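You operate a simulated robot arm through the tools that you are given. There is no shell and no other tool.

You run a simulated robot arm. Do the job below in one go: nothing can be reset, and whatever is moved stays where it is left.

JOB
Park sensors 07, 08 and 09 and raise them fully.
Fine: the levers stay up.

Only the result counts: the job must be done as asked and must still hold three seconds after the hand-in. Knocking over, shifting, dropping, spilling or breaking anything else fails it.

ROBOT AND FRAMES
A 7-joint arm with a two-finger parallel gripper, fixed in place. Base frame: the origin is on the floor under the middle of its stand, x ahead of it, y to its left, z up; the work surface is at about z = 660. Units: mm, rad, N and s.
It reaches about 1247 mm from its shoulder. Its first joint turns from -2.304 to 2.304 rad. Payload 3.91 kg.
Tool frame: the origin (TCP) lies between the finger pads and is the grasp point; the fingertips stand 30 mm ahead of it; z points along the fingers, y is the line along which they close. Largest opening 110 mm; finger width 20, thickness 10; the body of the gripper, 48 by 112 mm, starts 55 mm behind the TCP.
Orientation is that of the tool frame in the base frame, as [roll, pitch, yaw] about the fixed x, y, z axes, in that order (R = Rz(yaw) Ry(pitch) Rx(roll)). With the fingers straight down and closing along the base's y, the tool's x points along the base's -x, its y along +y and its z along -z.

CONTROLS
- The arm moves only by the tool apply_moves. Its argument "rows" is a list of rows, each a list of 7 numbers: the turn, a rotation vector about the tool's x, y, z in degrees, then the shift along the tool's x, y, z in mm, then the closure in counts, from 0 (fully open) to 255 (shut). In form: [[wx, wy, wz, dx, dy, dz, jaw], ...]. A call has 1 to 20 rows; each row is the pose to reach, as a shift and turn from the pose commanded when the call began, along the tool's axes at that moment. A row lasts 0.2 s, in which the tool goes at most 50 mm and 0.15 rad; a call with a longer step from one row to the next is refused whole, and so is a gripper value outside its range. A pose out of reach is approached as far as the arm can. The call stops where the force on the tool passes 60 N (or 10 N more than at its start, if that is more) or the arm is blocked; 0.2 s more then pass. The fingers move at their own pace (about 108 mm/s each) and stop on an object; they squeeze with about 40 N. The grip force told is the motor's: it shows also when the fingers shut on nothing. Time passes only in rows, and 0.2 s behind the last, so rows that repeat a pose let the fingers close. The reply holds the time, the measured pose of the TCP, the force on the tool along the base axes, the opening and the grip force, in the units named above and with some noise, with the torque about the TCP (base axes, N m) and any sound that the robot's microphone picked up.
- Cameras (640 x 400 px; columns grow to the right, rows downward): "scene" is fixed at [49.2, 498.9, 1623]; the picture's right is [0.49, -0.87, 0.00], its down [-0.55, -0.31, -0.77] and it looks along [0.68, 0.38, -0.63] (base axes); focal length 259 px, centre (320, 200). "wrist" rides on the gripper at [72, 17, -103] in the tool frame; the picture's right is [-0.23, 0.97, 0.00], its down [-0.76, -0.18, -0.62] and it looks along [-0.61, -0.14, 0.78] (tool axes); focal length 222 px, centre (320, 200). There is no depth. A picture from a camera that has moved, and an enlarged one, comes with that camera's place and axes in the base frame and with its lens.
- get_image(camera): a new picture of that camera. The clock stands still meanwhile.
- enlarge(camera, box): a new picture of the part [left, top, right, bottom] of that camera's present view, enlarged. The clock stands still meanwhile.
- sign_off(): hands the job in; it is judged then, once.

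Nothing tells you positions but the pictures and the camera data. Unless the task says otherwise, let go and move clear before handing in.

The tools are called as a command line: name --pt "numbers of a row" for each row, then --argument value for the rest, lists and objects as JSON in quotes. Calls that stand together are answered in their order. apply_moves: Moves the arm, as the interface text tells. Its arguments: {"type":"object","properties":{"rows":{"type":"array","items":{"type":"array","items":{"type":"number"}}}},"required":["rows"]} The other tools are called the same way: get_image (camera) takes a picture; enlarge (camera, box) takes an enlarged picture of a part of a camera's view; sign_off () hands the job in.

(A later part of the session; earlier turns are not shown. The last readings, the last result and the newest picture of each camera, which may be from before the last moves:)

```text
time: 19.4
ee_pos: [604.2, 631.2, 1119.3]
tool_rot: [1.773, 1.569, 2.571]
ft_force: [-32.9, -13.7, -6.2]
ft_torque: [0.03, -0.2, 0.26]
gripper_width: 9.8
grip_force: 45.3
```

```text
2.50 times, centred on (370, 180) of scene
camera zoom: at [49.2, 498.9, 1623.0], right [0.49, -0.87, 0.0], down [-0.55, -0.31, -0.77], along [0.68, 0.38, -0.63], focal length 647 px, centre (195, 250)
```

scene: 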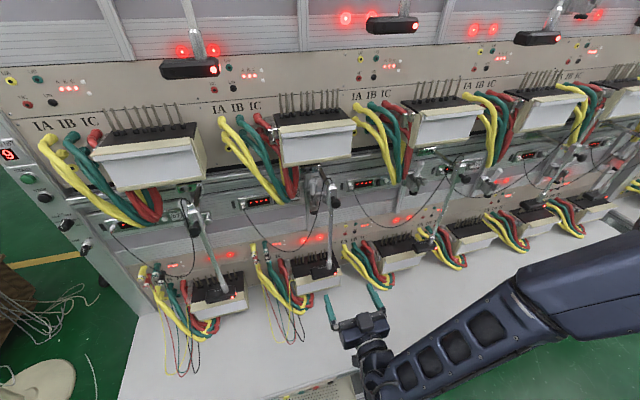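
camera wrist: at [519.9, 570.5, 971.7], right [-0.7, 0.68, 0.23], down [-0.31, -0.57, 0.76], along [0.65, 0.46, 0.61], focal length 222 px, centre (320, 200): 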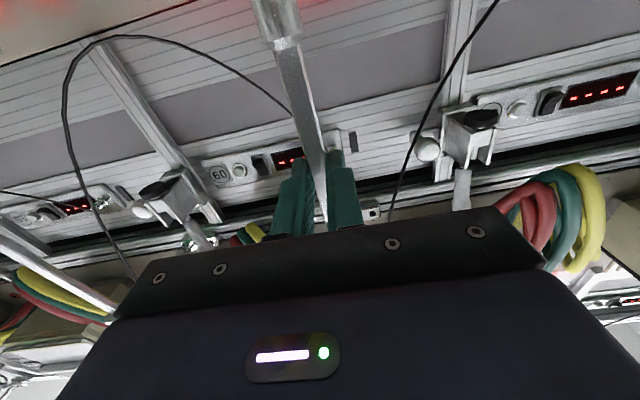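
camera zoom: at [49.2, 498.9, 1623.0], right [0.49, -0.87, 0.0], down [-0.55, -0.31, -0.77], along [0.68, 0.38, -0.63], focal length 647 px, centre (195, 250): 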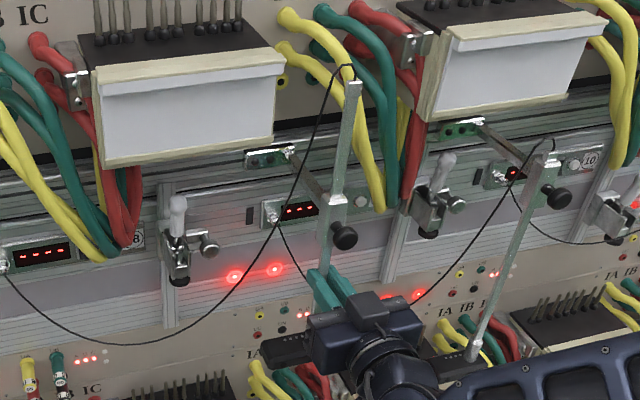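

About 124 mm up and still no stop. I'll ease out slightly and keep going, mindful of the block bottom at z ≈ 1170.

apply_moves --pt "0 0 0 0 0.1 -0.5 255" --pt "0 0 0 -4 0.2 -0.6 255" --pt "0 0 0 -8 0.2 -0.6 255" --pt "0 0 0 -12 0.2 -0.6 255" --pt "0 0 0 -16 0.2 -0.5 255" --pt "0 0 0 -20 0.2 -0.5 255"

enlarge --camera "scene" --box '[330, 90, 420, 230]'

get_image --camera "wrist"

```text
time: 20.8
ee_pos: [605.0, 633.6, 1135.1]
tool_rot: [2.837, 1.566, -2.65]
ft_force: [-27.7, 18.0, -37.3]
ft_torque: [-0.63, 0.43, 0.6]
gripper_width: 9.9
grip_force: 44.8
```

```text
2.86 times, centred on (375, 160) of scene
camera zoom: at [49.2, 498.9, 1623.0], right [0.49, -0.87, 0.0], down [-0.55, -0.31, -0.77], along [0.68, 0.38, -0.63], focal length 739 px, centre (163, 314)
```

zoom: 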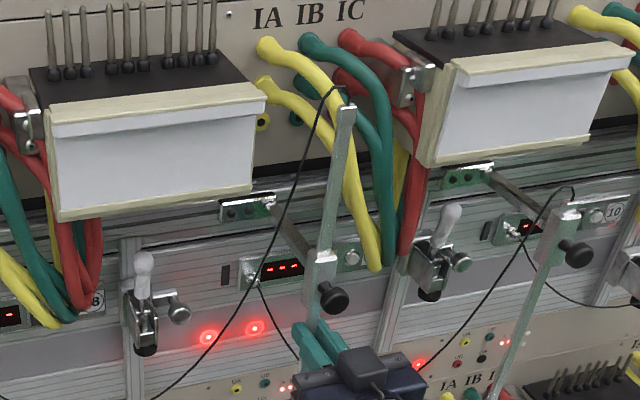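

```text
taken
camera wrist: at [520.5, 571.2, 1062.7], right [-0.7, 0.68, 0.23], down [-0.3, -0.57, 0.76], along [0.65, 0.46, 0.6], focal length 222 px, centre (320, 200)
```

wrist: 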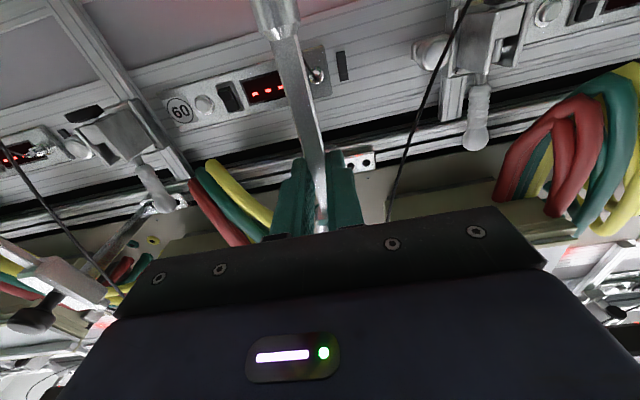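

Vertical force rose to −37 N, so something stopped the lift. I'll check whether it is the rod's own stop or the fingers meeting the block.

enlarge --camera "scene" --box '[360, 170, 400, 220]'

enlarge --camera "wrist" --box '[250, 120, 390, 240]'

enlarge --camera "scene" --box '[520, 60, 640, 220]'

```text
8.00 times, centred on (380, 195) of scene
camera zoom: at [49.2, 498.9, 1623.0], right [0.49, -0.87, 0.0], down [-0.55, -0.31, -0.77], along [0.68, 0.38, -0.63], focal length 2069 px, centre (-160, 240)
```

zoom: 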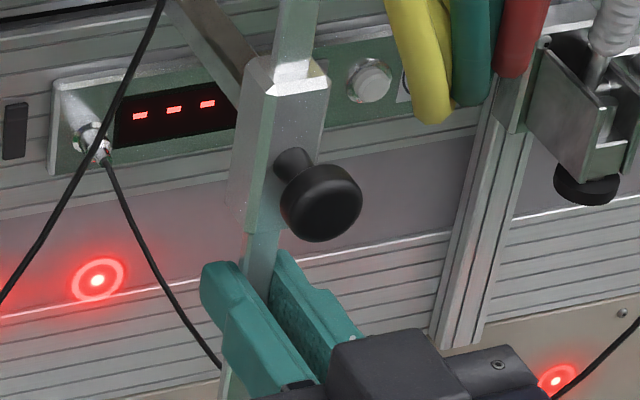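

```text
3.33 times, centred on (320, 180) of wrist
camera zoom: at [520.5, 571.2, 1062.7], right [-0.7, 0.68, 0.23], down [-0.3, -0.57, 0.76], along [0.65, 0.46, 0.6], focal length 740 px, centre (320, 267)
```

zoom: 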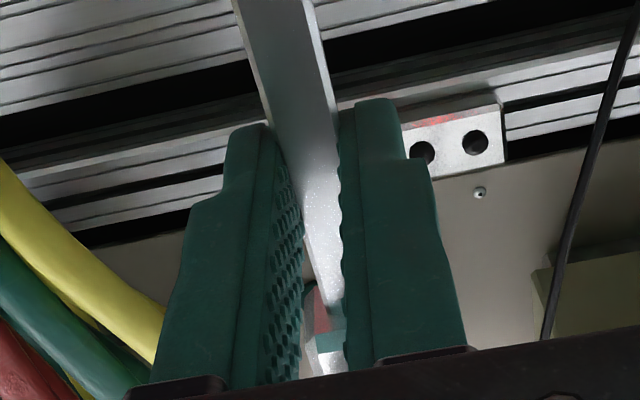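

```text
2.50 times, centred on (580, 140) of scene
camera zoom: at [49.2, 498.9, 1623.0], right [0.49, -0.87, 0.0], down [-0.55, -0.31, -0.77], along [0.68, 0.38, -0.63], focal length 647 px, centre (-330, 350)
```

zoom: 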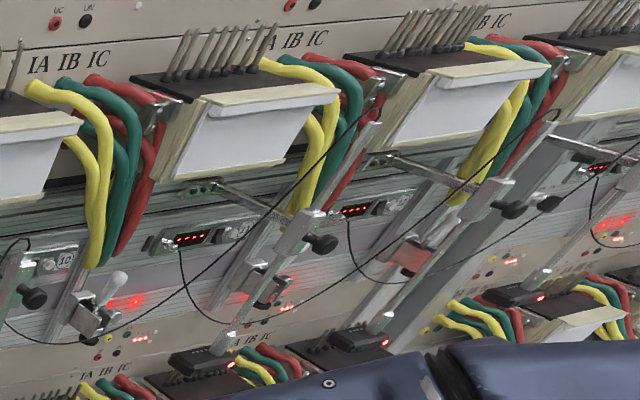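

There is still a gap between the fingers and the block, and the rod extends about 138 mm above the block, the same as sensor 10 (≈134 mm). So 08 is at its upper stop. I'll open the jaws a little to release and see whether it holds.

apply_moves --pt "0 0 0 0 0 0 235" --pt "0 0 0 0 0 0 210" --pt "0 0 0 0 0 0 190" --pt "0 0 0 0 0 0 180"

enlarge --camera "scene" --box '[330, 90, 420, 230]'

get_image --camera "wrist"

```text
time: 21.8
ee_pos: [605.2, 632.8, 1138.8]
tool_rot: [1.357, 1.57, 2.155]
ft_force: [1.0, -0.7, -0.2]
ft_torque: [0.0, -0.01, -0.02]
gripper_width: 32.2
grip_force: 0.1
```

```text
2.86 times, centred on (375, 160) of scene
camera zoom: at [49.2, 498.9, 1623.0], right [0.49, -0.87, 0.0], down [-0.55, -0.31, -0.77], along [0.68, 0.38, -0.63], focal length 739 px, centre (163, 314)
```

zoom: 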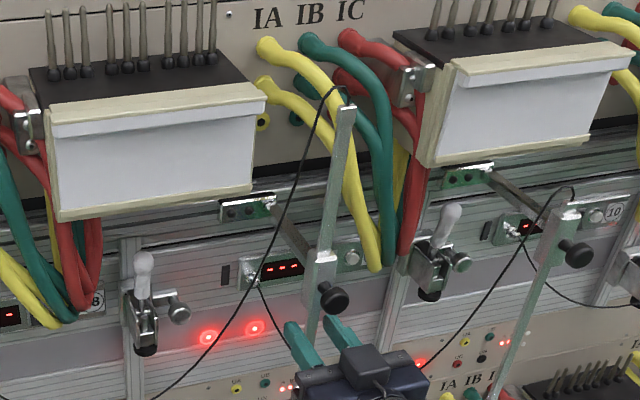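

```text
taken
camera wrist: at [521.8, 570.1, 1065.1], right [-0.7, 0.68, 0.23], down [-0.31, -0.57, 0.76], along [0.65, 0.46, 0.61], focal length 222 px, centre (320, 200)
```

wrist: 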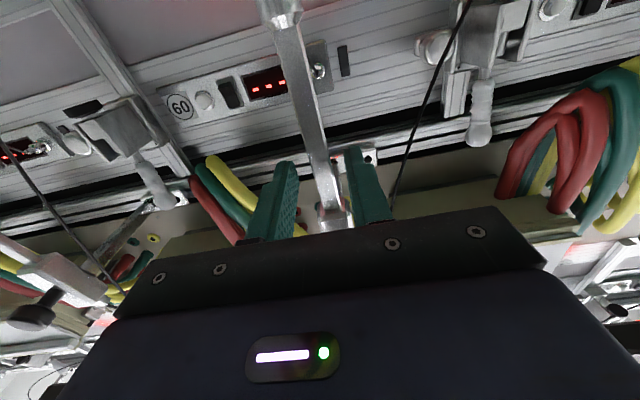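

Sensor 08 stays parked and fully raised on its own. I'll back straight out, then move across and down to face rod 09 with open jaws.

apply_moves --pt "0 0 0 0 0 -40 180" --pt "0 0 0 0 0 -80 180" --pt "0 0 0 0 0 -120 180" --pt "0 0 0 0 0 -160 180" --pt "0 0 0 20.5 -36.5 -160 120" --pt "0 0 0 41 -73 -160 60" --pt "0 0 0 61.5 -109.5 -160 0" --pt "0 0 0 82 -146 -160 0" --pt "0 0 0 103 -182.5 -160 0" --pt "0 0 0 123.5 -219 -160 0" --pt "0 0 0 144 -255 -160 0" --pt "0 0 0 144 -255 -160 0"

get_image --camera "wrist"

get_image --camera "scene"

```text
time: 24.4
ee_pos: [585.3, 432.4, 1012.6]
tool_rot: [-2.735, 1.552, -2.073]
ft_force: [0.0, 0.1, -0.1]
ft_torque: [0.02, 0.01, 0.0]
gripper_width: 110.0
grip_force: 0.1
out of reach, approached as far as the arm can: row 6, 7, 8, 9, 10, 11, 12
```

```text
taken
camera wrist: at [493.5, 381.0, 941.4], right [-0.59, 0.77, 0.22], down [-0.38, -0.51, 0.77], along [0.71, 0.38, 0.59], focal length 222 px, centre (320, 200)
```

wrist: 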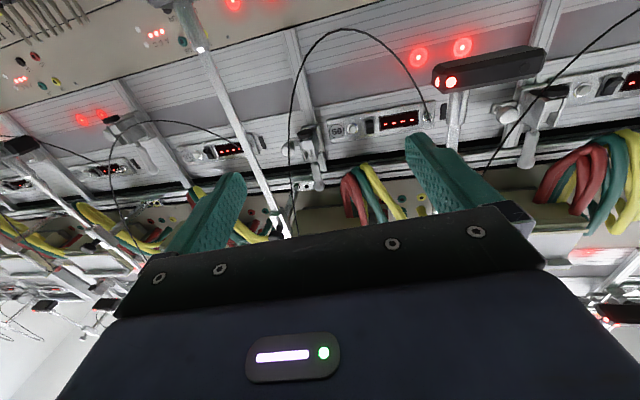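

```text
taken
```

scene: 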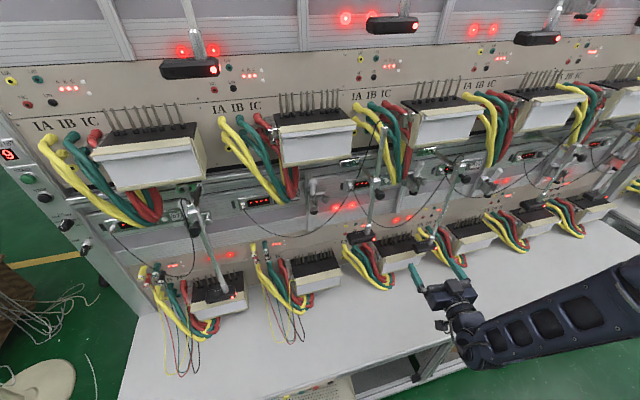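

The arm could not reach that retracted pose for 09 with the 45° heading; it stopped short at (585, 432, 1013) with the gripper turned a little. I'll test what pose is now commanded with a null move before planning the approach.

apply_moves --pt "0 0 0 0 0 0 0"

```text
time: 24.8
ee_pos: [585.2, 431.5, 1012.6]
tool_rot: [-2.739, 1.55, -2.08]
ft_force: [0.0, -0.5, 0.4]
ft_torque: [0.01, 0.01, -0.02]
gripper_width: 109.9
grip_force: 0.0
```

The commanded pose was reset to where the arm stopped. I'll approach 09 closer to the bench instead (where the arm extends more), turning the gripper back to the 45° heading on the way.

apply_moves --pt "-1.2 -0.2 0 2.7 -18.7 20.4 0" --pt "-2.4 -0.4 0 5.4 -37.4 40.8 0" --pt "-3.6 -0.55 0 8.1 -56.1 61.2 0" --pt "-4.8 -0.75 0 10.8 -74.8 81.6 0" --pt "-6 -0.9 0 13.5 -93.5 102 0" --pt "-7.25 -1.1 0 16.2 -112.2 122.4 0" --pt "-7.25 -1.1 0 16.2 -112.2 122.4 0"

get_image --camera "wrist"

enlarge --camera "scene" --box '[360, 130, 520, 290]'

```text
time: 26.4
ee_pos: [657.5, 495.6, 1008.7]
tool_rot: [-2.419, 1.548, -1.774]
ft_force: [0.4, 0.3, -0.4]
ft_torque: [0.0, 0.01, -0.01]
gripper_width: 110.0
grip_force: 0.1
out of reach, approached as far as the arm can: row 1, 2, 3, 4, 5, 6, 7
```

```text
taken
camera wrist: at [563.8, 444.3, 937.4], right [-0.58, 0.78, 0.21], down [-0.39, -0.5, 0.78], along [0.71, 0.37, 0.59], focal length 222 px, centre (320, 200)
```

wrist: 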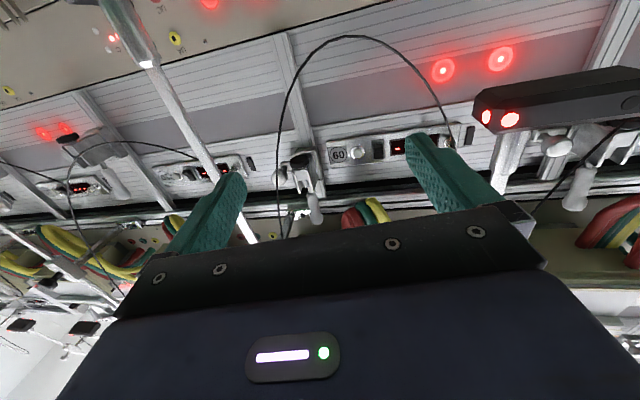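

```text
2.50 times, centred on (440, 210) of scene
camera zoom: at [49.2, 498.9, 1623.0], right [0.49, -0.87, 0.0], down [-0.55, -0.31, -0.77], along [0.68, 0.38, -0.63], focal length 647 px, centre (20, 175)
```

zoom: 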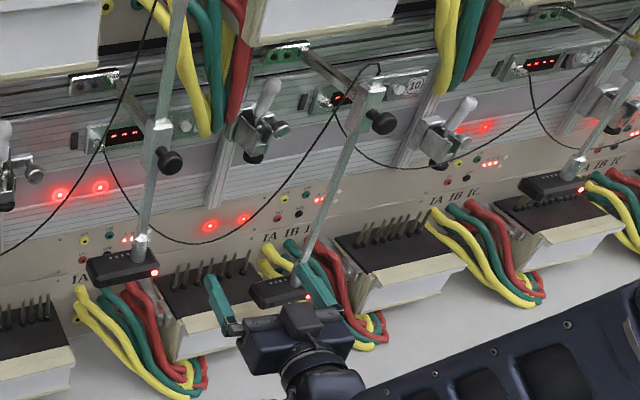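

The limit seems to come from the wrist being straight: with a level gripper the heading cannot swing past the arm's own direction. I'll back off and tilt the gripper down so the wrist bends, then move across in that posture.

apply_moves --pt "0 5.6 0 0 0 -8 0" --pt "0 11.2 0 0 0 -16 0" --pt "0 16.9 0 0 0 -24 0" --pt "0 22.5 0 0 0 -32 0" --pt "0 28.1 0 0 0 -40 0" --pt "0 33.7 0 0 0 -48 0" --pt "0 39.4 0 0 0 -56 0" --pt "0 45 0 0 0 -64 0"

```text
time: 28.2
ee_pos: [613.1, 457.5, 1009.4]
tool_rot: [-3.119, 0.765, -2.48]
ft_force: [-0.8, 0.0, -0.8]
ft_torque: [-0.05, -0.02, -0.01]
gripper_width: 110.0
grip_force: 0.0
```

That worked. Now I move across to face 09, still tilted, turning the heading back to 45°.

apply_moves --pt "-1.23 0 -1.28 1.6 -32 1.7 0" --pt "-2.46 0 -2.56 3.2 -64 3.4 0" --pt "-3.69 0 -3.84 4.9 -96 5 0" --pt "-4.92 0 -5.12 6.5 -128 6.7 0" --pt "-4.92 0 -5.12 6.5 -128 6.7 0"

```text
time: 29.4
ee_pos: [692.2, 357.5, 1003.6]
tool_rot: [-3.118, 0.764, -2.357]
ft_force: [0.1, -0.1, 0.6]
ft_torque: [0.0, -0.05, -0.03]
gripper_width: 110.0
grip_force: 0.1
```

Reached. Now I pitch the gripper back up to level, in front of 09.

apply_moves --pt "0 -5.8 0.2 0 0 0 0" --pt "0 -11.6 0.4 0 0 0 0" --pt "0 -17.3 0.6 0 0 0 0" --pt "0 -23.1 0.8 0 0 0 0" --pt "0 -28.9 1 0 0 0 0" --pt "0 -34.7 1.2 0 0 0 0" --pt "0 -40.4 1.3 0 0 0 0" --pt "0 -46.2 1.4 0 0 0 0" --pt "0 -46.2 1.4 0 0 0 0"

get_image --camera "wrist"

enlarge --camera "scene" --box '[360, 130, 520, 290]'

```text
time: 31.4
ee_pos: [707.9, 334.6, 1067.8]
tool_rot: [-2.631, 1.475, -1.833]
ft_force: [0.7, -0.5, -0.5]
ft_torque: [0.03, -0.02, 0.09]
gripper_width: 110.3
grip_force: 0.0
out of reach, approached as far as the arm can: row 6, 7, 8, 9
```

```text
taken
camera wrist: at [622.5, 265.9, 1002.8], right [-0.69, 0.7, 0.18], down [-0.29, -0.5, 0.82], along [0.66, 0.52, 0.55], focal length 222 px, centre (320, 200)
```

wrist: 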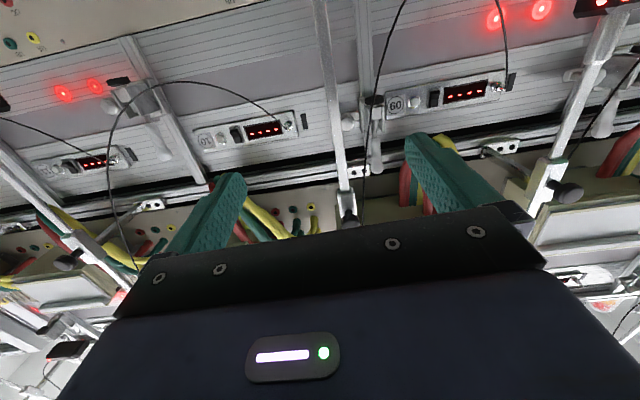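

```text
2.50 times, centred on (440, 210) of scene
camera zoom: at [49.2, 498.9, 1623.0], right [0.49, -0.87, 0.0], down [-0.55, -0.31, -0.77], along [0.68, 0.38, -0.63], focal length 647 px, centre (20, 175)
```

zoom: 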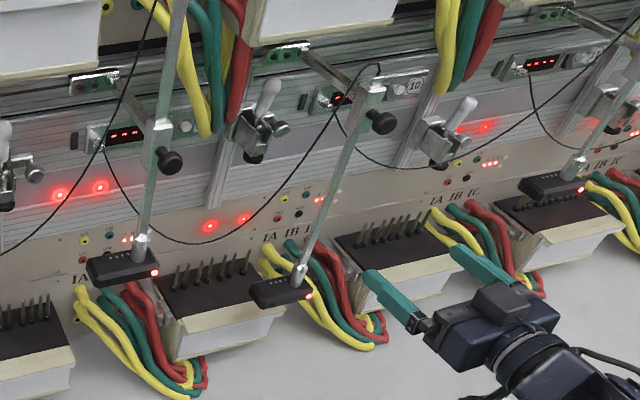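

The gripper is now level at a 45.7° heading but ended slightly high, at (708, 335, 1068), which is still workable. I'll measure rod 09 in this wrist view.

enlarge --camera "wrist" --box '[270, 0, 400, 240]'

```text
1.67 times, centred on (335, 120) of wrist
camera zoom: at [622.5, 265.9, 1002.8], right [-0.69, 0.7, 0.18], down [-0.29, -0.5, 0.82], along [0.66, 0.52, 0.55], focal length 370 px, centre (295, 333)
```

zoom: 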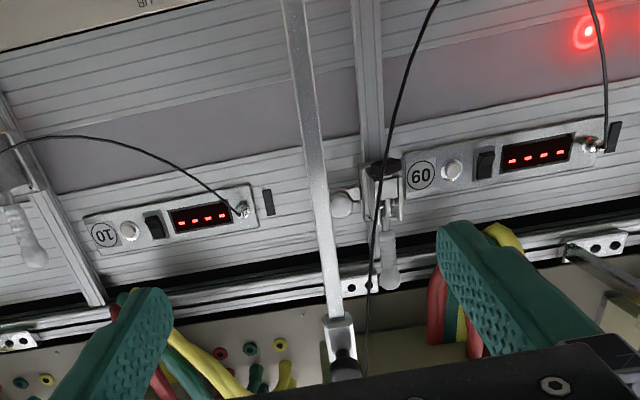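

Rod 09 is at about s = 250, i.e. (804, 451). I'll move partway in while levelling the tool and coming down, to test reach.

apply_moves --pt "0.2 -1.2 0.7 7.5 3.6 21.8 0" --pt "0.4 -2.4 1.4 15 7.2 43.6 0" --pt "0.6 -3.6 2 22.5 10.9 65.3 0" --pt "0.85 -4.8 2.7 30 14.5 87.1 0" --pt "0.85 -4.8 2.7 30 14.5 87.1 0"

get_image --camera "wrist"

```text
time: 32.6
ee_pos: [783.8, 382.4, 1047.6]
tool_rot: [2.444, 1.485, -3.012]
ft_force: [-0.3, -0.8, 0.0]
ft_torque: [0.02, -0.02, -0.03]
gripper_width: 109.9
grip_force: 0.1
out of reach, approached as far as the arm can: row 1, 2, 3, 4, 5
```

```text
taken
camera wrist: at [694.9, 316.8, 983.3], right [-0.7, 0.66, 0.28], down [-0.22, -0.57, 0.79], along [0.68, 0.49, 0.55], focal length 222 px, centre (320, 200)
```

wrist: 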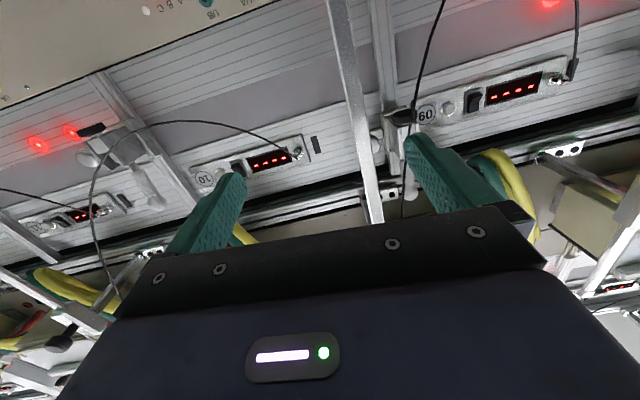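

Fully level isn't quite reachable there. Since the rods hold by themselves, I can also grip with the fingers pointing about 33° downward; I'll take that posture in front of 09.

apply_moves --pt "0.64 5.82 -0.46 13.4 6.4 -7.6 0" --pt "1.28 11.64 -0.92 26.8 12.9 -15.2 0" --pt "1.92 17.46 -1.38 40.3 19.3 -22.7 0" --pt "2.56 23.28 -1.84 53.7 25.8 -30.3 0" --pt "3.2 29.1 -2.3 67.1 32.2 -37.9 0" --pt "3.2 29.1 -2.3 67.1 32.2 -37.9 0"

get_image --camera "wrist"

get_image --camera "scene"

```text
time: 34.0
ee_pos: [724.4, 374.6, 985.9]
tool_rot: [3.14, 0.994, -2.358]
ft_force: [0.7, -0.2, -0.6]
ft_torque: [0.02, -0.02, 0.0]
gripper_width: 109.8
grip_force: 0.1
```

```text
taken
camera wrist: at [623.4, 297.5, 980.3], right [-0.6, 0.78, 0.19], down [0.05, -0.2, 0.98], along [0.8, 0.6, 0.08], focal length 222 px, centre (320, 200)
```

wrist: 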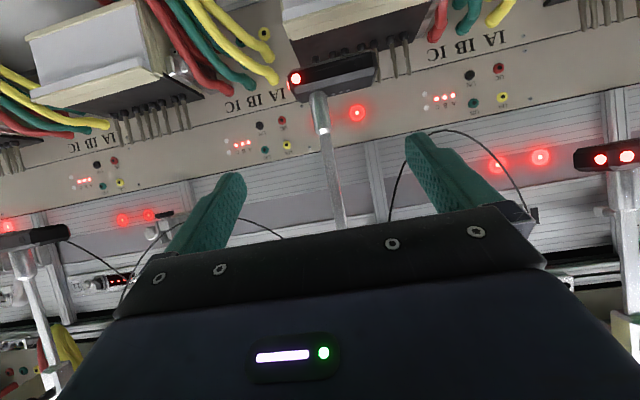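

```text
taken
```

scene: 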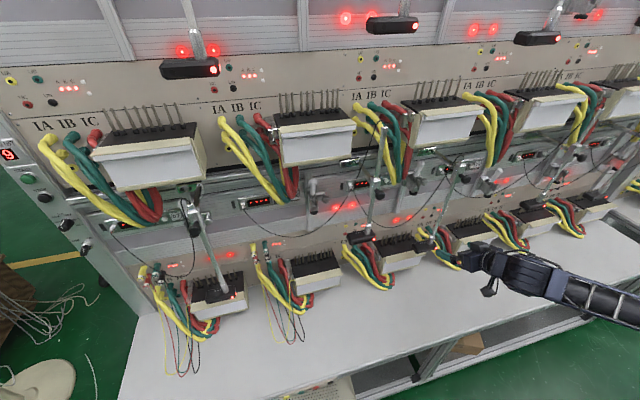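

This posture is reached exactly, and rod 09 appears right where predicted (s ≈ 250); its collar ends at z ≈ 930. I'll advance so the rod lies between the fingers at z ≈ 970.

apply_moves --pt "0 0 0 -10.3 -0.7 23 0" --pt "0 0 0 -20.6 -1.4 46.1 0" --pt "0 0 0 -30.8 -2 69.1 0" --pt "0 0 0 -41.1 -2.7 92.2 0" --pt "0 0 0 -41.1 -2.7 92.2 0"

get_image --camera "wrist"

enlarge --camera "scene" --box '[380, 140, 520, 290]'

```text
time: 35.2
ee_pos: [795.6, 444.1, 968.4]
tool_rot: [3.141, 0.994, -2.357]
ft_force: [0.0, 0.0, -1.0]
ft_torque: [0.01, 0.04, -0.01]
gripper_width: 110.0
grip_force: 0.1
```

```text
taken
camera wrist: at [694.4, 367.5, 963.2], right [-0.6, 0.78, 0.19], down [0.05, -0.2, 0.98], along [0.8, 0.6, 0.08], focal length 222 px, centre (320, 200)
```

wrist: 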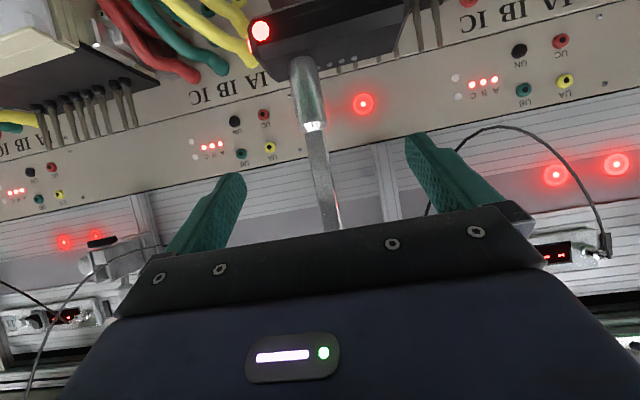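

```text
2.67 times, centred on (450, 215) of scene
camera zoom: at [49.2, 498.9, 1623.0], right [0.49, -0.87, 0.0], down [-0.55, -0.31, -0.77], along [0.68, 0.38, -0.63], focal length 690 px, centre (-27, 160)
```

zoom: 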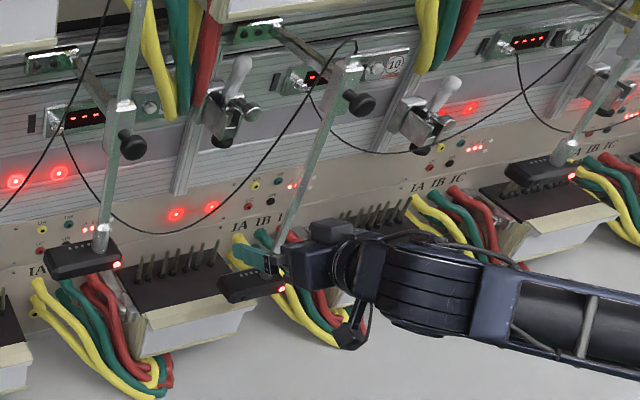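

Rod 09 is centred between the fingers. Closing on it now.

apply_moves --pt "0 0 0 0 0 0 128" --pt "0 0 0 0 0 0 200" --pt "0 0 0 0 0 0 255" --pt "0 0 0 0 0 0 255" --pt "0 0 0 0 0 0 255"

get_image --camera "wrist"

```text
time: 36.4
ee_pos: [795.5, 444.8, 967.5]
tool_rot: [-3.141, 0.995, -2.356]
ft_force: [-1.6, 4.8, -1.3]
ft_torque: [0.09, -0.07, 0.07]
gripper_width: 9.6
grip_force: 44.9
```

```text
taken
camera wrist: at [694.1, 367.6, 963.2], right [-0.6, 0.78, 0.19], down [0.05, -0.2, 0.98], along [0.8, 0.6, 0.08], focal length 222 px, centre (320, 200)
```

wrist: 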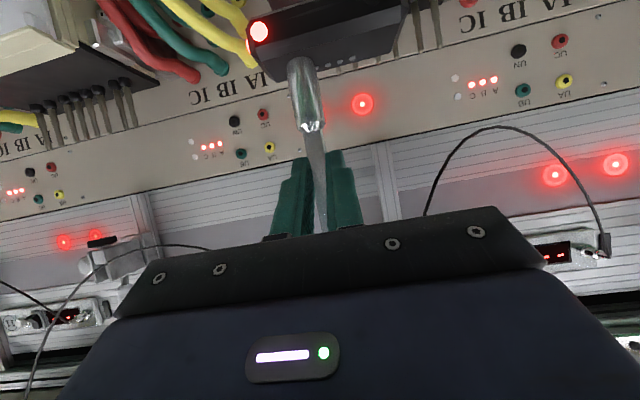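

Gripped. I'll lift vertically in small steps, watching the forces.

apply_moves --pt "0 0 0 -5.03 0 -3.27 255" --pt "0 0 0 -10.06 0 -6.55 255" --pt "0 0 0 -15.08 0 -9.82 255" --pt "0 0 0 -20.11 0 -13.09 255" --pt "0 0 0 -25.14 0 -16.37 255"

```text
time: 37.6
ee_pos: [796.3, 443.8, 998.5]
tool_rot: [-3.14, 0.997, -2.358]
ft_force: [17.8, 14.6, -3.8]
ft_torque: [0.03, -0.05, -0.04]
gripper_width: 9.5
grip_force: 45.1
```

Lifted 30 mm with a mild inward pull. I'll continue up 30 mm with a small inward correction.

apply_moves --pt "0 0 0 -5.25 0 -2.94 255" --pt "0 0 0 -10.33 0 -6.13 255" --pt "0 0 0 -15.4 0 -9.33 255" --pt "0 0 0 -20.5 0 -12.5 255" --pt "0 0 0 -25.6 0 -15.7 255"

enlarge --camera "scene" --box '[380, 110, 520, 260]'

```text
time: 38.8
ee_pos: [795.4, 444.9, 1027.4]
tool_rot: [-3.141, 0.996, -2.354]
ft_force: [-27.3, -27.8, -3.6]
ft_torque: [-0.39, 0.32, -0.01]
gripper_width: 9.7
grip_force: 45.4
```

```text
2.67 times, centred on (450, 185) of scene
camera zoom: at [49.2, 498.9, 1623.0], right [0.49, -0.87, 0.0], down [-0.55, -0.31, -0.77], along [0.68, 0.38, -0.63], focal length 690 px, centre (-27, 240)
```

zoom: 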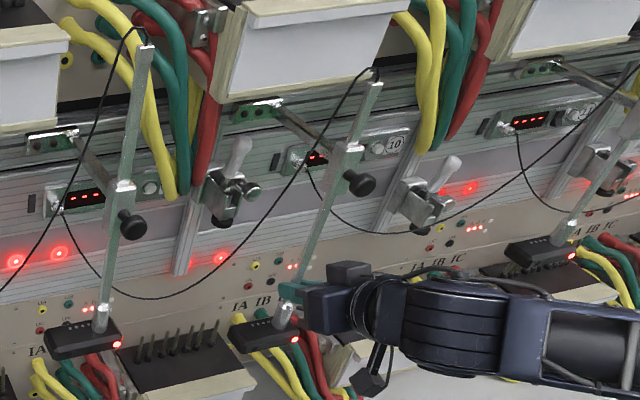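

Slight over-correction. I'll ease outward half a millimetre and start sliding right.

apply_moves --pt "0 0 0 0.27 0 -0.42 255" --pt "0 0 0 0.27 -6 -0.42 255" --pt "0 0 0 0.27 -12 -0.42 255" --pt "0 0 0 0.27 -18 -0.42 255" --pt "0 0 0 0.27 -24 -0.42 255" --pt "0 0 0 0.27 -30 -0.42 255"

```text
time: 40.2
ee_pos: [818.7, 423.8, 1029.0]
tool_rot: [3.141, 0.997, -2.357]
ft_force: [-12.8, -9.6, -0.7]
ft_torque: [0.31, -0.3, -0.01]
gripper_width: 9.9
grip_force: 45.0
```

Sliding smoothly, now at s ≈ 279. Continuing toward the expected stop near s ≈ 330.

apply_moves --pt "0 0 0 0.1 -6 -0.17 255" --pt "0 0 0 0.1 -12 -0.17 255" --pt "0 0 0 0.1 -18 -0.17 255" --pt "0 0 0 0.1 -24 -0.17 255" --pt "0 0 0 0.1 -30 -0.17 255"

enlarge --camera "scene" --box '[400, 90, 560, 240]'

```text
time: 41.4
ee_pos: [838.1, 401.6, 1027.3]
tool_rot: [-3.14, 0.995, -2.357]
ft_force: [14.0, 15.2, -4.3]
ft_torque: [0.44, -0.35, 0.02]
gripper_width: 9.9
grip_force: 44.9
```

```text
2.67 times, centred on (480, 165) of scene
camera zoom: at [49.2, 498.9, 1623.0], right [0.49, -0.87, 0.0], down [-0.55, -0.31, -0.77], along [0.68, 0.38, -0.63], focal length 690 px, centre (-107, 293)
```

zoom: 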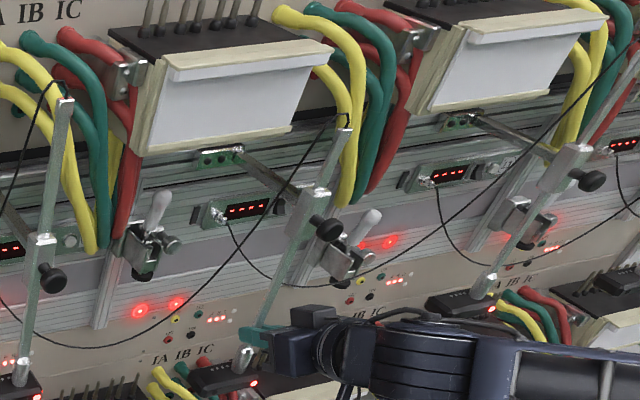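

At s ≈ 309; I'll continue in small steps until the stop.

apply_moves --pt "0 0 0 -0.1 -4 0.17 255" --pt "0 0 0 -0.1 -8 0.17 255" --pt "0 0 0 -0.1 -12 0.17 255" --pt "0 0 0 -0.1 -16 0.17 255" --pt "0 0 0 -0.1 -20 0.17 255" --pt "0 0 0 -0.1 -24 0.17 255" --pt "0 0 0 -0.1 -28 0.17 255"

enlarge --camera "scene" --box '[400, 90, 560, 240]'

```text
time: 43.0
ee_pos: [856.2, 384.1, 1027.4]
tool_rot: [3.141, 0.994, -2.356]
ft_force: [-10.0, 13.5, -5.4]
ft_torque: [-0.89, 1.05, 0.25]
gripper_width: 9.7
grip_force: 44.6
```

```text
2.67 times, centred on (480, 165) of scene
camera zoom: at [49.2, 498.9, 1623.0], right [0.49, -0.87, 0.0], down [-0.55, -0.31, -0.77], along [0.68, 0.38, -0.63], focal length 690 px, centre (-107, 293)
```

zoom: 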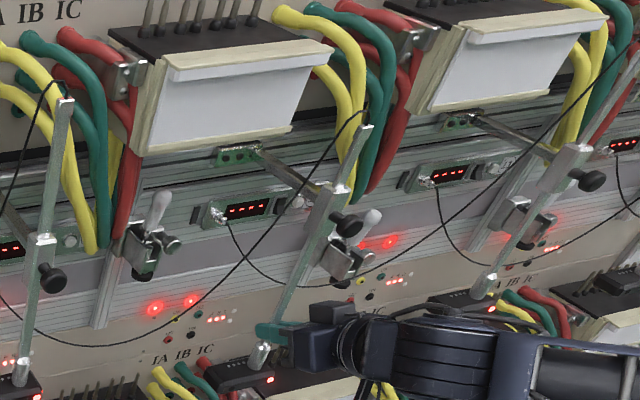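

At s ≈ 334 a sideways resistance begins. I'll push a bit further to confirm that it's the stop.

apply_moves --pt "0 0 0 0 -3 0 255" --pt "0 0 0 0 -6 0 255" --pt "0 0 0 0 -9 0 255" --pt "0 0 0 0 -12 0 255"

```text
time: 43.8
ee_pos: [856.5, 382.6, 1029.4]
tool_rot: [3.133, 0.996, -2.348]
ft_force: [-2.4, 11.1, -1.8]
ft_torque: [-0.35, -0.12, 0.1]
gripper_width: 9.8
grip_force: 46.0
stopped in row 3: the force on the tool passed its limit at 64 N (the readings are from after the stop); the commanded pose is now the measured one
```

Stop confirmed at s ≈ 335, one station pitch (354 mm) from 08's stop. 09 is parked; now I raise it the rest of the way.

apply_moves --pt "0 0 0 -5.04 0.2 -3.26 255" --pt "0 0 0 -10.07 0.3 -6.52 255" --pt "0 0 0 -15.1 0.3 -9.79 255" --pt "0 0 0 -20.14 0.3 -13.05 255" --pt "0 0 0 -25.18 0.3 -16.31 255"

```text
time: 45.0
ee_pos: [857.8, 382.8, 1060.1]
tool_rot: [3.138, 0.996, -2.347]
ft_force: [-10.1, 2.2, -4.6]
ft_torque: [-0.38, 0.09, 0.16]
gripper_width: 9.9
grip_force: 44.9
```

apply_moves --pt "0 0 0 -5.04 0 -3.26 255" --pt "0 0 0 -10.07 0 -6.52 255" --pt "0 0 0 -15.1 0 -9.79 255" --pt "0 0 0 -20.14 0 -13.05 255" --pt "0 0 0 -25.18 0 -16.31 255"

enlarge --camera "scene" --box '[400, 80, 560, 230]'

enlarge --camera "scene" --box '[460, 140, 540, 200]'

```text
time: 46.1
ee_pos: [858.1, 384.1, 1089.2]
tool_rot: [3.134, 0.998, -2.347]
ft_force: [-6.6, 17.9, -2.8]
ft_torque: [0.06, -0.18, 0.3]
gripper_width: 9.8
grip_force: 45.0
```

```text
2.67 times, centred on (480, 155) of scene
camera zoom: at [49.2, 498.9, 1623.0], right [0.49, -0.87, 0.0], down [-0.55, -0.31, -0.77], along [0.68, 0.38, -0.63], focal length 690 px, centre (-107, 320)
```

zoom: 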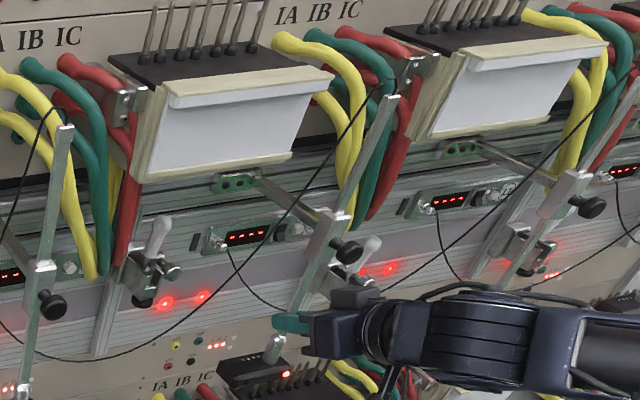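

```text
6.67 times, centred on (500, 170) of scene
camera zoom: at [49.2, 498.9, 1623.0], right [0.49, -0.87, 0.0], down [-0.55, -0.31, -0.77], along [0.68, 0.38, -0.63], focal length 1724 px, centre (-880, 400)
```

zoom: 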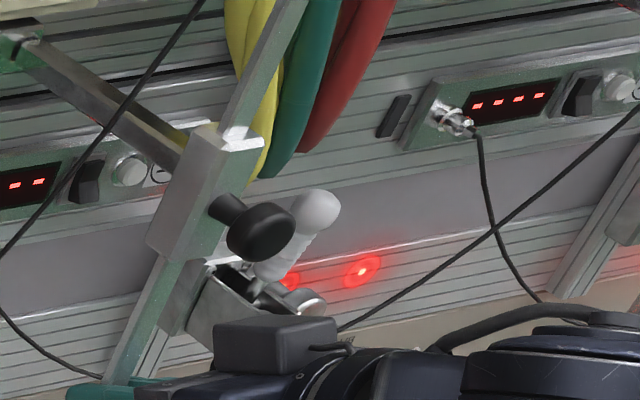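

There are about 18 mm left to the expected top. The gripper is coming closer to the knob but still has clearance, so I go on gently.

apply_moves --pt "0 0 0 -2.52 0 -1.63 255" --pt "0 0 0 -5.04 0 -3.26 255" --pt "0 0 0 -7.56 0 -4.89 255" --pt "0 0 0 -10.07 0 -6.52 255"

enlarge --camera "scene" --box '[460, 130, 540, 200]'

```text
time: 47.1
ee_pos: [857.3, 383.5, 1100.5]
tool_rot: [3.136, 0.998, -2.347]
ft_force: [-10.6, 18.5, -7.3]
ft_torque: [0.09, -0.21, 0.35]
gripper_width: 10.0
grip_force: 45.5
```

```text
5.71 times, centred on (500, 165) of scene
camera zoom: at [49.2, 498.9, 1623.0], right [0.49, -0.87, 0.0], down [-0.55, -0.31, -0.77], along [0.68, 0.38, -0.63], focal length 1478 px, centre (-709, 400)
```

zoom: 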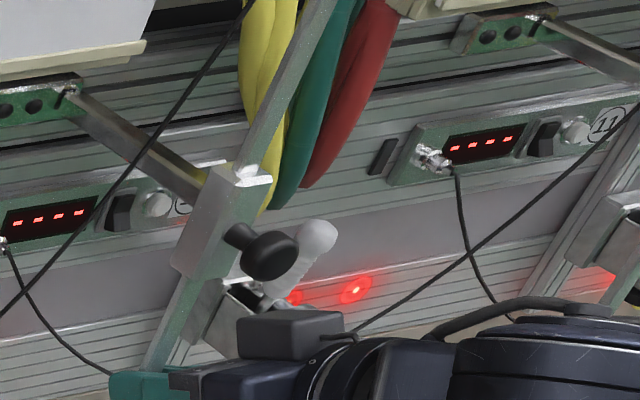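

By projection, a small box on the gripper sits under the knob with about 10–15 mm of clearance, and I need roughly 7 mm more. I'll go up in tiny steps and check the force.

apply_moves --pt "0 0 0 -1.26 0.2 -0.82 255" --pt "0 0 0 -2.52 0.2 -1.63 255" --pt "0 0 0 -3.8 0.2 -2.45 255" --pt "0 0 0 -5.04 0.2 -3.26 255"

enlarge --camera "scene" --box '[460, 130, 540, 200]'

```text
time: 48.1
ee_pos: [857.5, 384.1, 1105.9]
tool_rot: [3.133, 0.995, -2.349]
ft_force: [-23.6, 20.6, -38.0]
ft_torque: [-0.64, 0.43, 0.53]
gripper_width: 10.0
grip_force: 44.8
```

```text
5.71 times, centred on (500, 165) of scene
camera zoom: at [49.2, 498.9, 1623.0], right [0.49, -0.87, 0.0], down [-0.55, -0.31, -0.77], along [0.68, 0.38, -0.63], focal length 1478 px, centre (-709, 400)
```

zoom: 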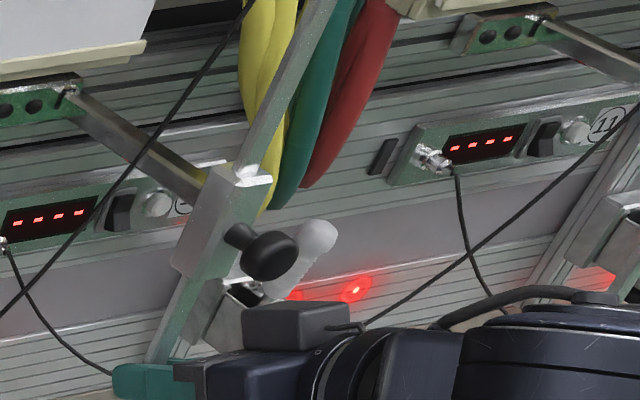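

Fz is −38 N with the same signature as 08's stop, and a visible gap to the knob remains, so 09 is at its top (about 138 mm of stroke). Releasing it now.

apply_moves --pt "0 0 0 0 0 0 235" --pt "0 0 0 0 0 0 210" --pt "0 0 0 0 0 0 190" --pt "0 0 0 0 0 0 170"

enlarge --camera "scene" --box '[400, 80, 560, 230]'

get_image --camera "wrist"

```text
time: 49.1
ee_pos: [858.4, 381.0, 1107.5]
tool_rot: [3.137, 1.0, -2.351]
ft_force: [0.7, -0.3, -0.1]
ft_torque: [0.0, -0.01, 0.01]
gripper_width: 36.2
grip_force: 0.1
```

```text
2.67 times, centred on (480, 155) of scene
camera zoom: at [49.2, 498.9, 1623.0], right [0.49, -0.87, 0.0], down [-0.55, -0.31, -0.77], along [0.68, 0.38, -0.63], focal length 690 px, centre (-107, 320)
```

zoom: 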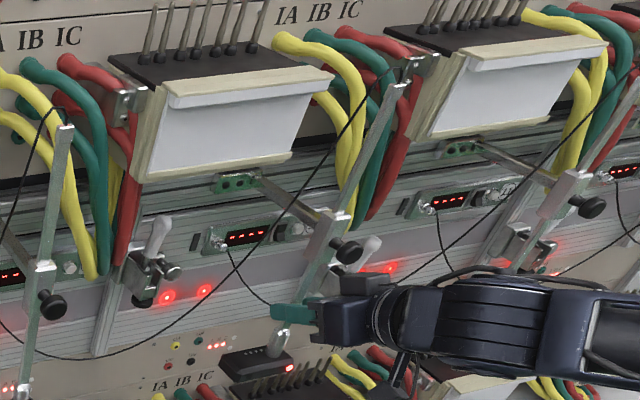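

```text
taken
camera wrist: at [758.4, 303.0, 1102.2], right [-0.61, 0.77, 0.19], down [0.05, -0.21, 0.98], along [0.79, 0.61, 0.09], focal length 222 px, centre (320, 200)
```

wrist: 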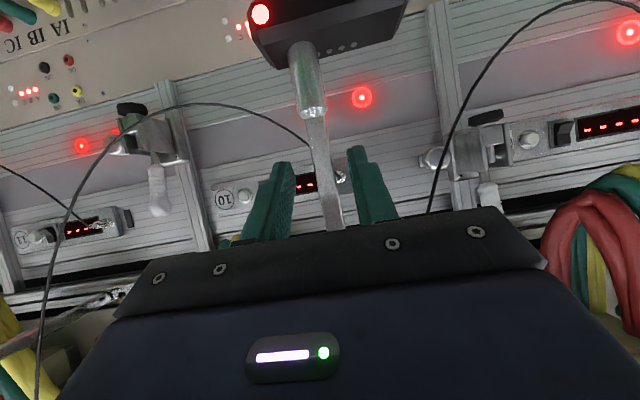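

09 holds on its own. I'll retreat horizontally outward, without rising because the gripper box is under the knob, and then check.

apply_moves --pt "0 0 0 9.5 0 -11 170" --pt "0 0 0 26 0 -31 170" --pt "0 0 0 45 0 -62 170" --pt "0 0 0 63 0 -92 170" --pt "0 0 0 80 0 -120 100"

get_image --camera "scene"

```text
time: 50.4
ee_pos: [759.6, 277.0, 1104.7]
tool_rot: [3.136, 0.996, -2.349]
ft_force: [-1.0, 0.0, 0.7]
ft_torque: [-0.01, -0.02, -0.05]
gripper_width: 66.8
grip_force: 0.1
```

```text
taken
```

scene: 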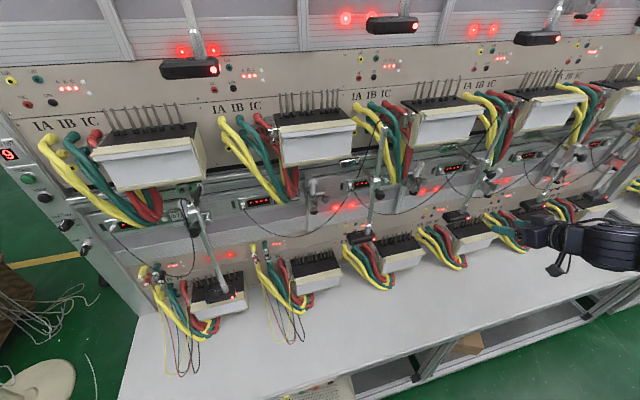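

Clear of 09. Now I travel left along the bench at a safe distance toward 07, in two legs.

apply_moves --pt "0 0 0 9 45 6 0" --pt "0 0 0 18 90 12 0" --pt "0 0 0 27 135 18 0" --pt "0 0 0 36 180 24 0" --pt "0 0 0 45 225 30 0" --pt "0 0 0 54 270 36 0" --pt "0 0 0 63 315 42 0" --pt "0 0 0 72 360 48 0" --pt "0 0 0 81 405 54 0"

```text
time: 52.4
ee_pos: [469.5, 565.8, 1015.4]
tool_rot: [3.135, 0.998, -2.351]
ft_force: [0.8, 0.2, 0.0]
ft_torque: [-0.02, 0.04, 0.04]
gripper_width: 109.8
grip_force: 0.0
```

Good. Second leg to in front of 07.

apply_moves --pt "0 0 0 2.5 45 1.5 0" --pt "0 0 0 5 90 3 0" --pt "0 0 0 7.5 135 4.5 0" --pt "0 0 0 10 180 6 0" --pt "0 0 0 12.5 225 8 0" --pt "0 0 0 15 270 10 0" --pt "0 0 0 18 315 12 0" --pt "0 0 0 21 360 14 0" --pt "0 0 0 25 405 16 0"

get_image --camera "wrist"

get_image --camera "scene"

```text
time: 54.4
ee_pos: [179.3, 846.3, 981.7]
tool_rot: [3.138, 0.996, -2.351]
ft_force: [0.3, 0.1, -0.2]
ft_torque: [0.03, 0.04, 0.04]
gripper_width: 109.8
grip_force: 0.2
```

```text
taken
camera wrist: at [77.9, 767.9, 976.9], right [-0.61, 0.77, 0.19], down [0.05, -0.21, 0.98], along [0.79, 0.6, 0.09], focal length 222 px, centre (320, 200)
```

wrist: 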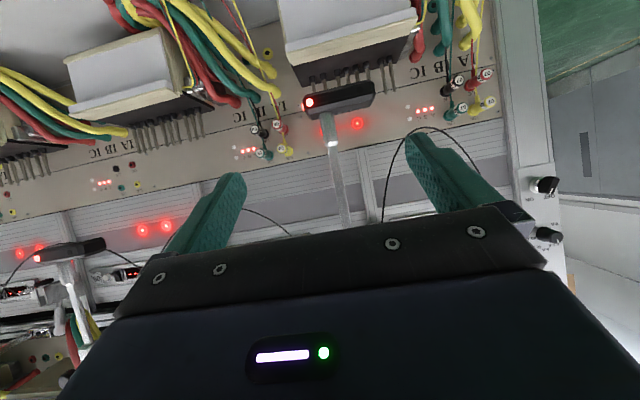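

```text
taken
```

scene: 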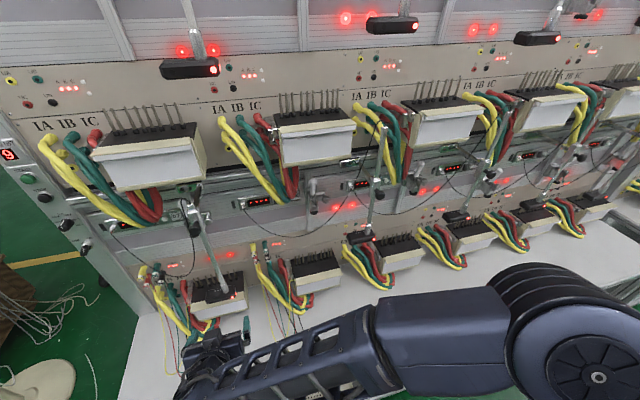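

In front of 07. I'll zoom the wrist view to measure its rod position precisely.

enlarge --camera "wrist" --box '[280, 70, 400, 230]'

enlarge --camera "scene" --box '[130, 160, 290, 320]'

```text
2.50 times, centred on (340, 150) of wrist
camera zoom: at [77.9, 767.9, 976.9], right [-0.61, 0.77, 0.19], down [0.05, -0.21, 0.98], along [0.79, 0.6, 0.09], focal length 555 px, centre (270, 325)
```

zoom: 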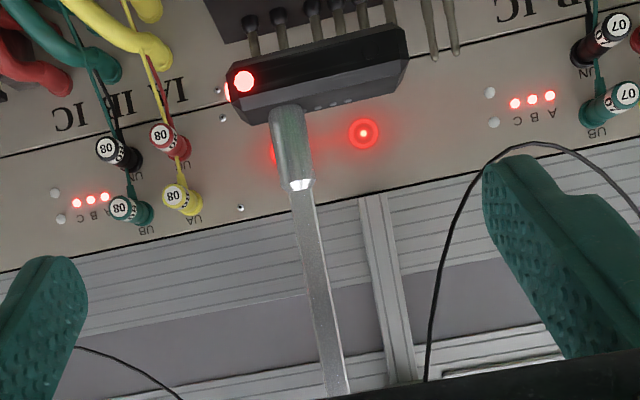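

```text
2.50 times, centred on (210, 240) of scene
camera zoom: at [49.2, 498.9, 1623.0], right [0.49, -0.87, 0.0], down [-0.55, -0.31, -0.77], along [0.68, 0.38, -0.63], focal length 647 px, centre (595, 100)
```

zoom: 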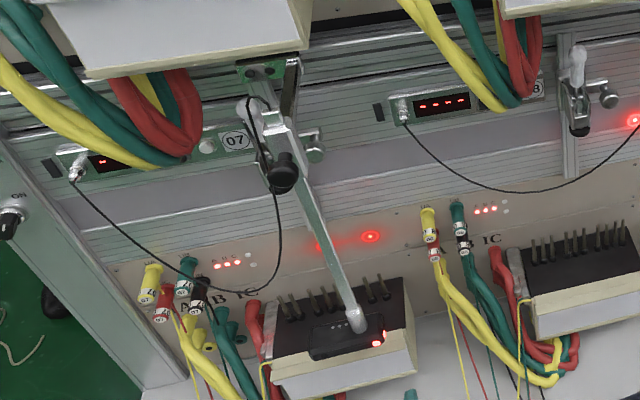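

Rod 07 is at about s = −479, i.e. (289, 967). I'll advance with open jaws to grip at z ≈ 968, just as for 09.

apply_moves --pt "0 0 0 -14.2 1.3 26.9 0" --pt "0 0 0 -28.4 2.6 53.9 0" --pt "0 0 0 -42.5 4 80.8 0" --pt "0 0 0 -56.7 5.3 107.8 0" --pt "0 0 0 -70.9 6.6 134.7 0" --pt "0 0 0 -70.9 6.6 134.7 0"

get_image --camera "wrist"

enlarge --camera "scene" --box '[130, 160, 290, 320]'

```text
time: 55.8
ee_pos: [279.2, 961.0, 967.9]
tool_rot: [3.135, 0.998, -2.35]
ft_force: [0.0, 0.6, 1.1]
ft_torque: [-0.02, -0.04, 0.0]
gripper_width: 110.3
grip_force: 0.1
```

```text
taken
camera wrist: at [179.3, 882.2, 961.3], right [-0.61, 0.77, 0.19], down [0.05, -0.21, 0.98], along [0.79, 0.61, 0.09], focal length 222 px, centre (320, 200)
```

wrist: 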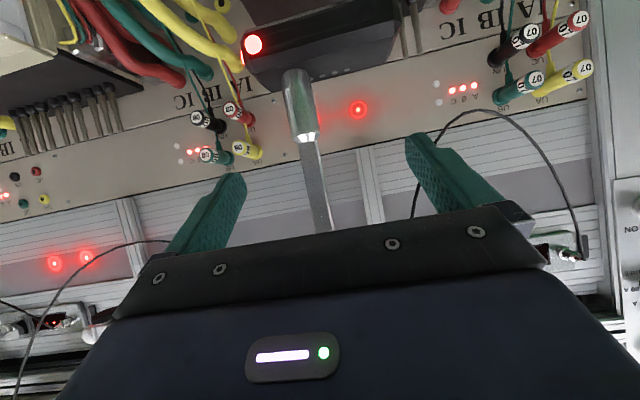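

```text
2.50 times, centred on (210, 240) of scene
camera zoom: at [49.2, 498.9, 1623.0], right [0.49, -0.87, 0.0], down [-0.55, -0.31, -0.77], along [0.68, 0.38, -0.63], focal length 647 px, centre (595, 100)
```

zoom: 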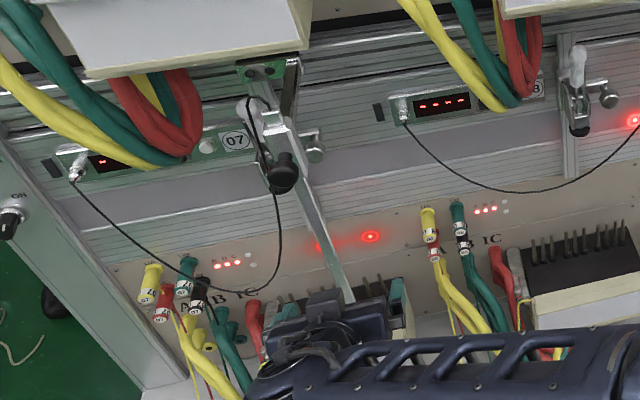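

The rod is about 3 mm off-centre; I'll shift by that and close.

apply_moves --pt "0 0 0 0 -3 0 0" --pt "0 0 0 0 -3 0 128" --pt "0 0 0 0 -3 0 200" --pt "0 0 0 0 -3 0 255" --pt "0 0 0 0 -3 0 255" --pt "0 0 0 0 -3 0 255"

get_image --camera "wrist"

```text
time: 57.1
ee_pos: [281.8, 957.7, 966.2]
tool_rot: [3.136, 0.997, -2.35]
ft_force: [-0.2, -2.8, -1.2]
ft_torque: [-0.28, -0.19, -0.05]
gripper_width: 9.5
grip_force: 44.8
```

```text
taken
camera wrist: at [181.9, 879.4, 961.4], right [-0.61, 0.77, 0.19], down [0.05, -0.2, 0.98], along [0.79, 0.61, 0.08], focal length 222 px, centre (320, 200)
```

wrist: 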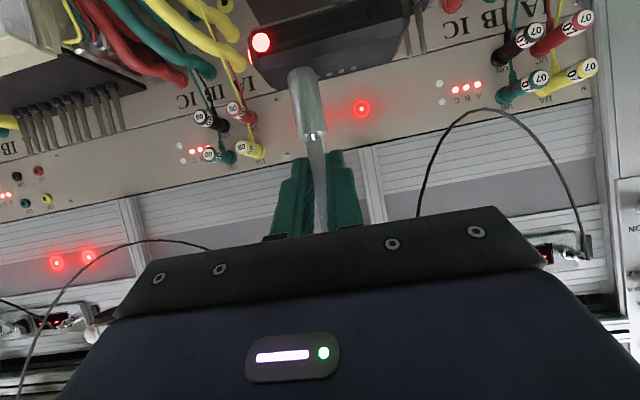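

Rod 07 is gripped. Lifting it in small steps.

apply_moves --pt "0 0 0 -5.04 0 -3.26 255" --pt "0 0 0 -10.07 0 -6.52 255" --pt "0 0 0 -15.1 0 -9.79 255" --pt "0 0 0 -20.14 0 -13.05 255" --pt "0 0 0 -25.18 0 -16.31 255"

```text
time: 58.4
ee_pos: [282.6, 958.4, 997.3]
tool_rot: [3.134, 0.997, -2.351]
ft_force: [-1.1, -4.8, -4.6]
ft_torque: [-0.31, -0.15, -0.05]
gripper_width: 9.9
grip_force: 44.7
```

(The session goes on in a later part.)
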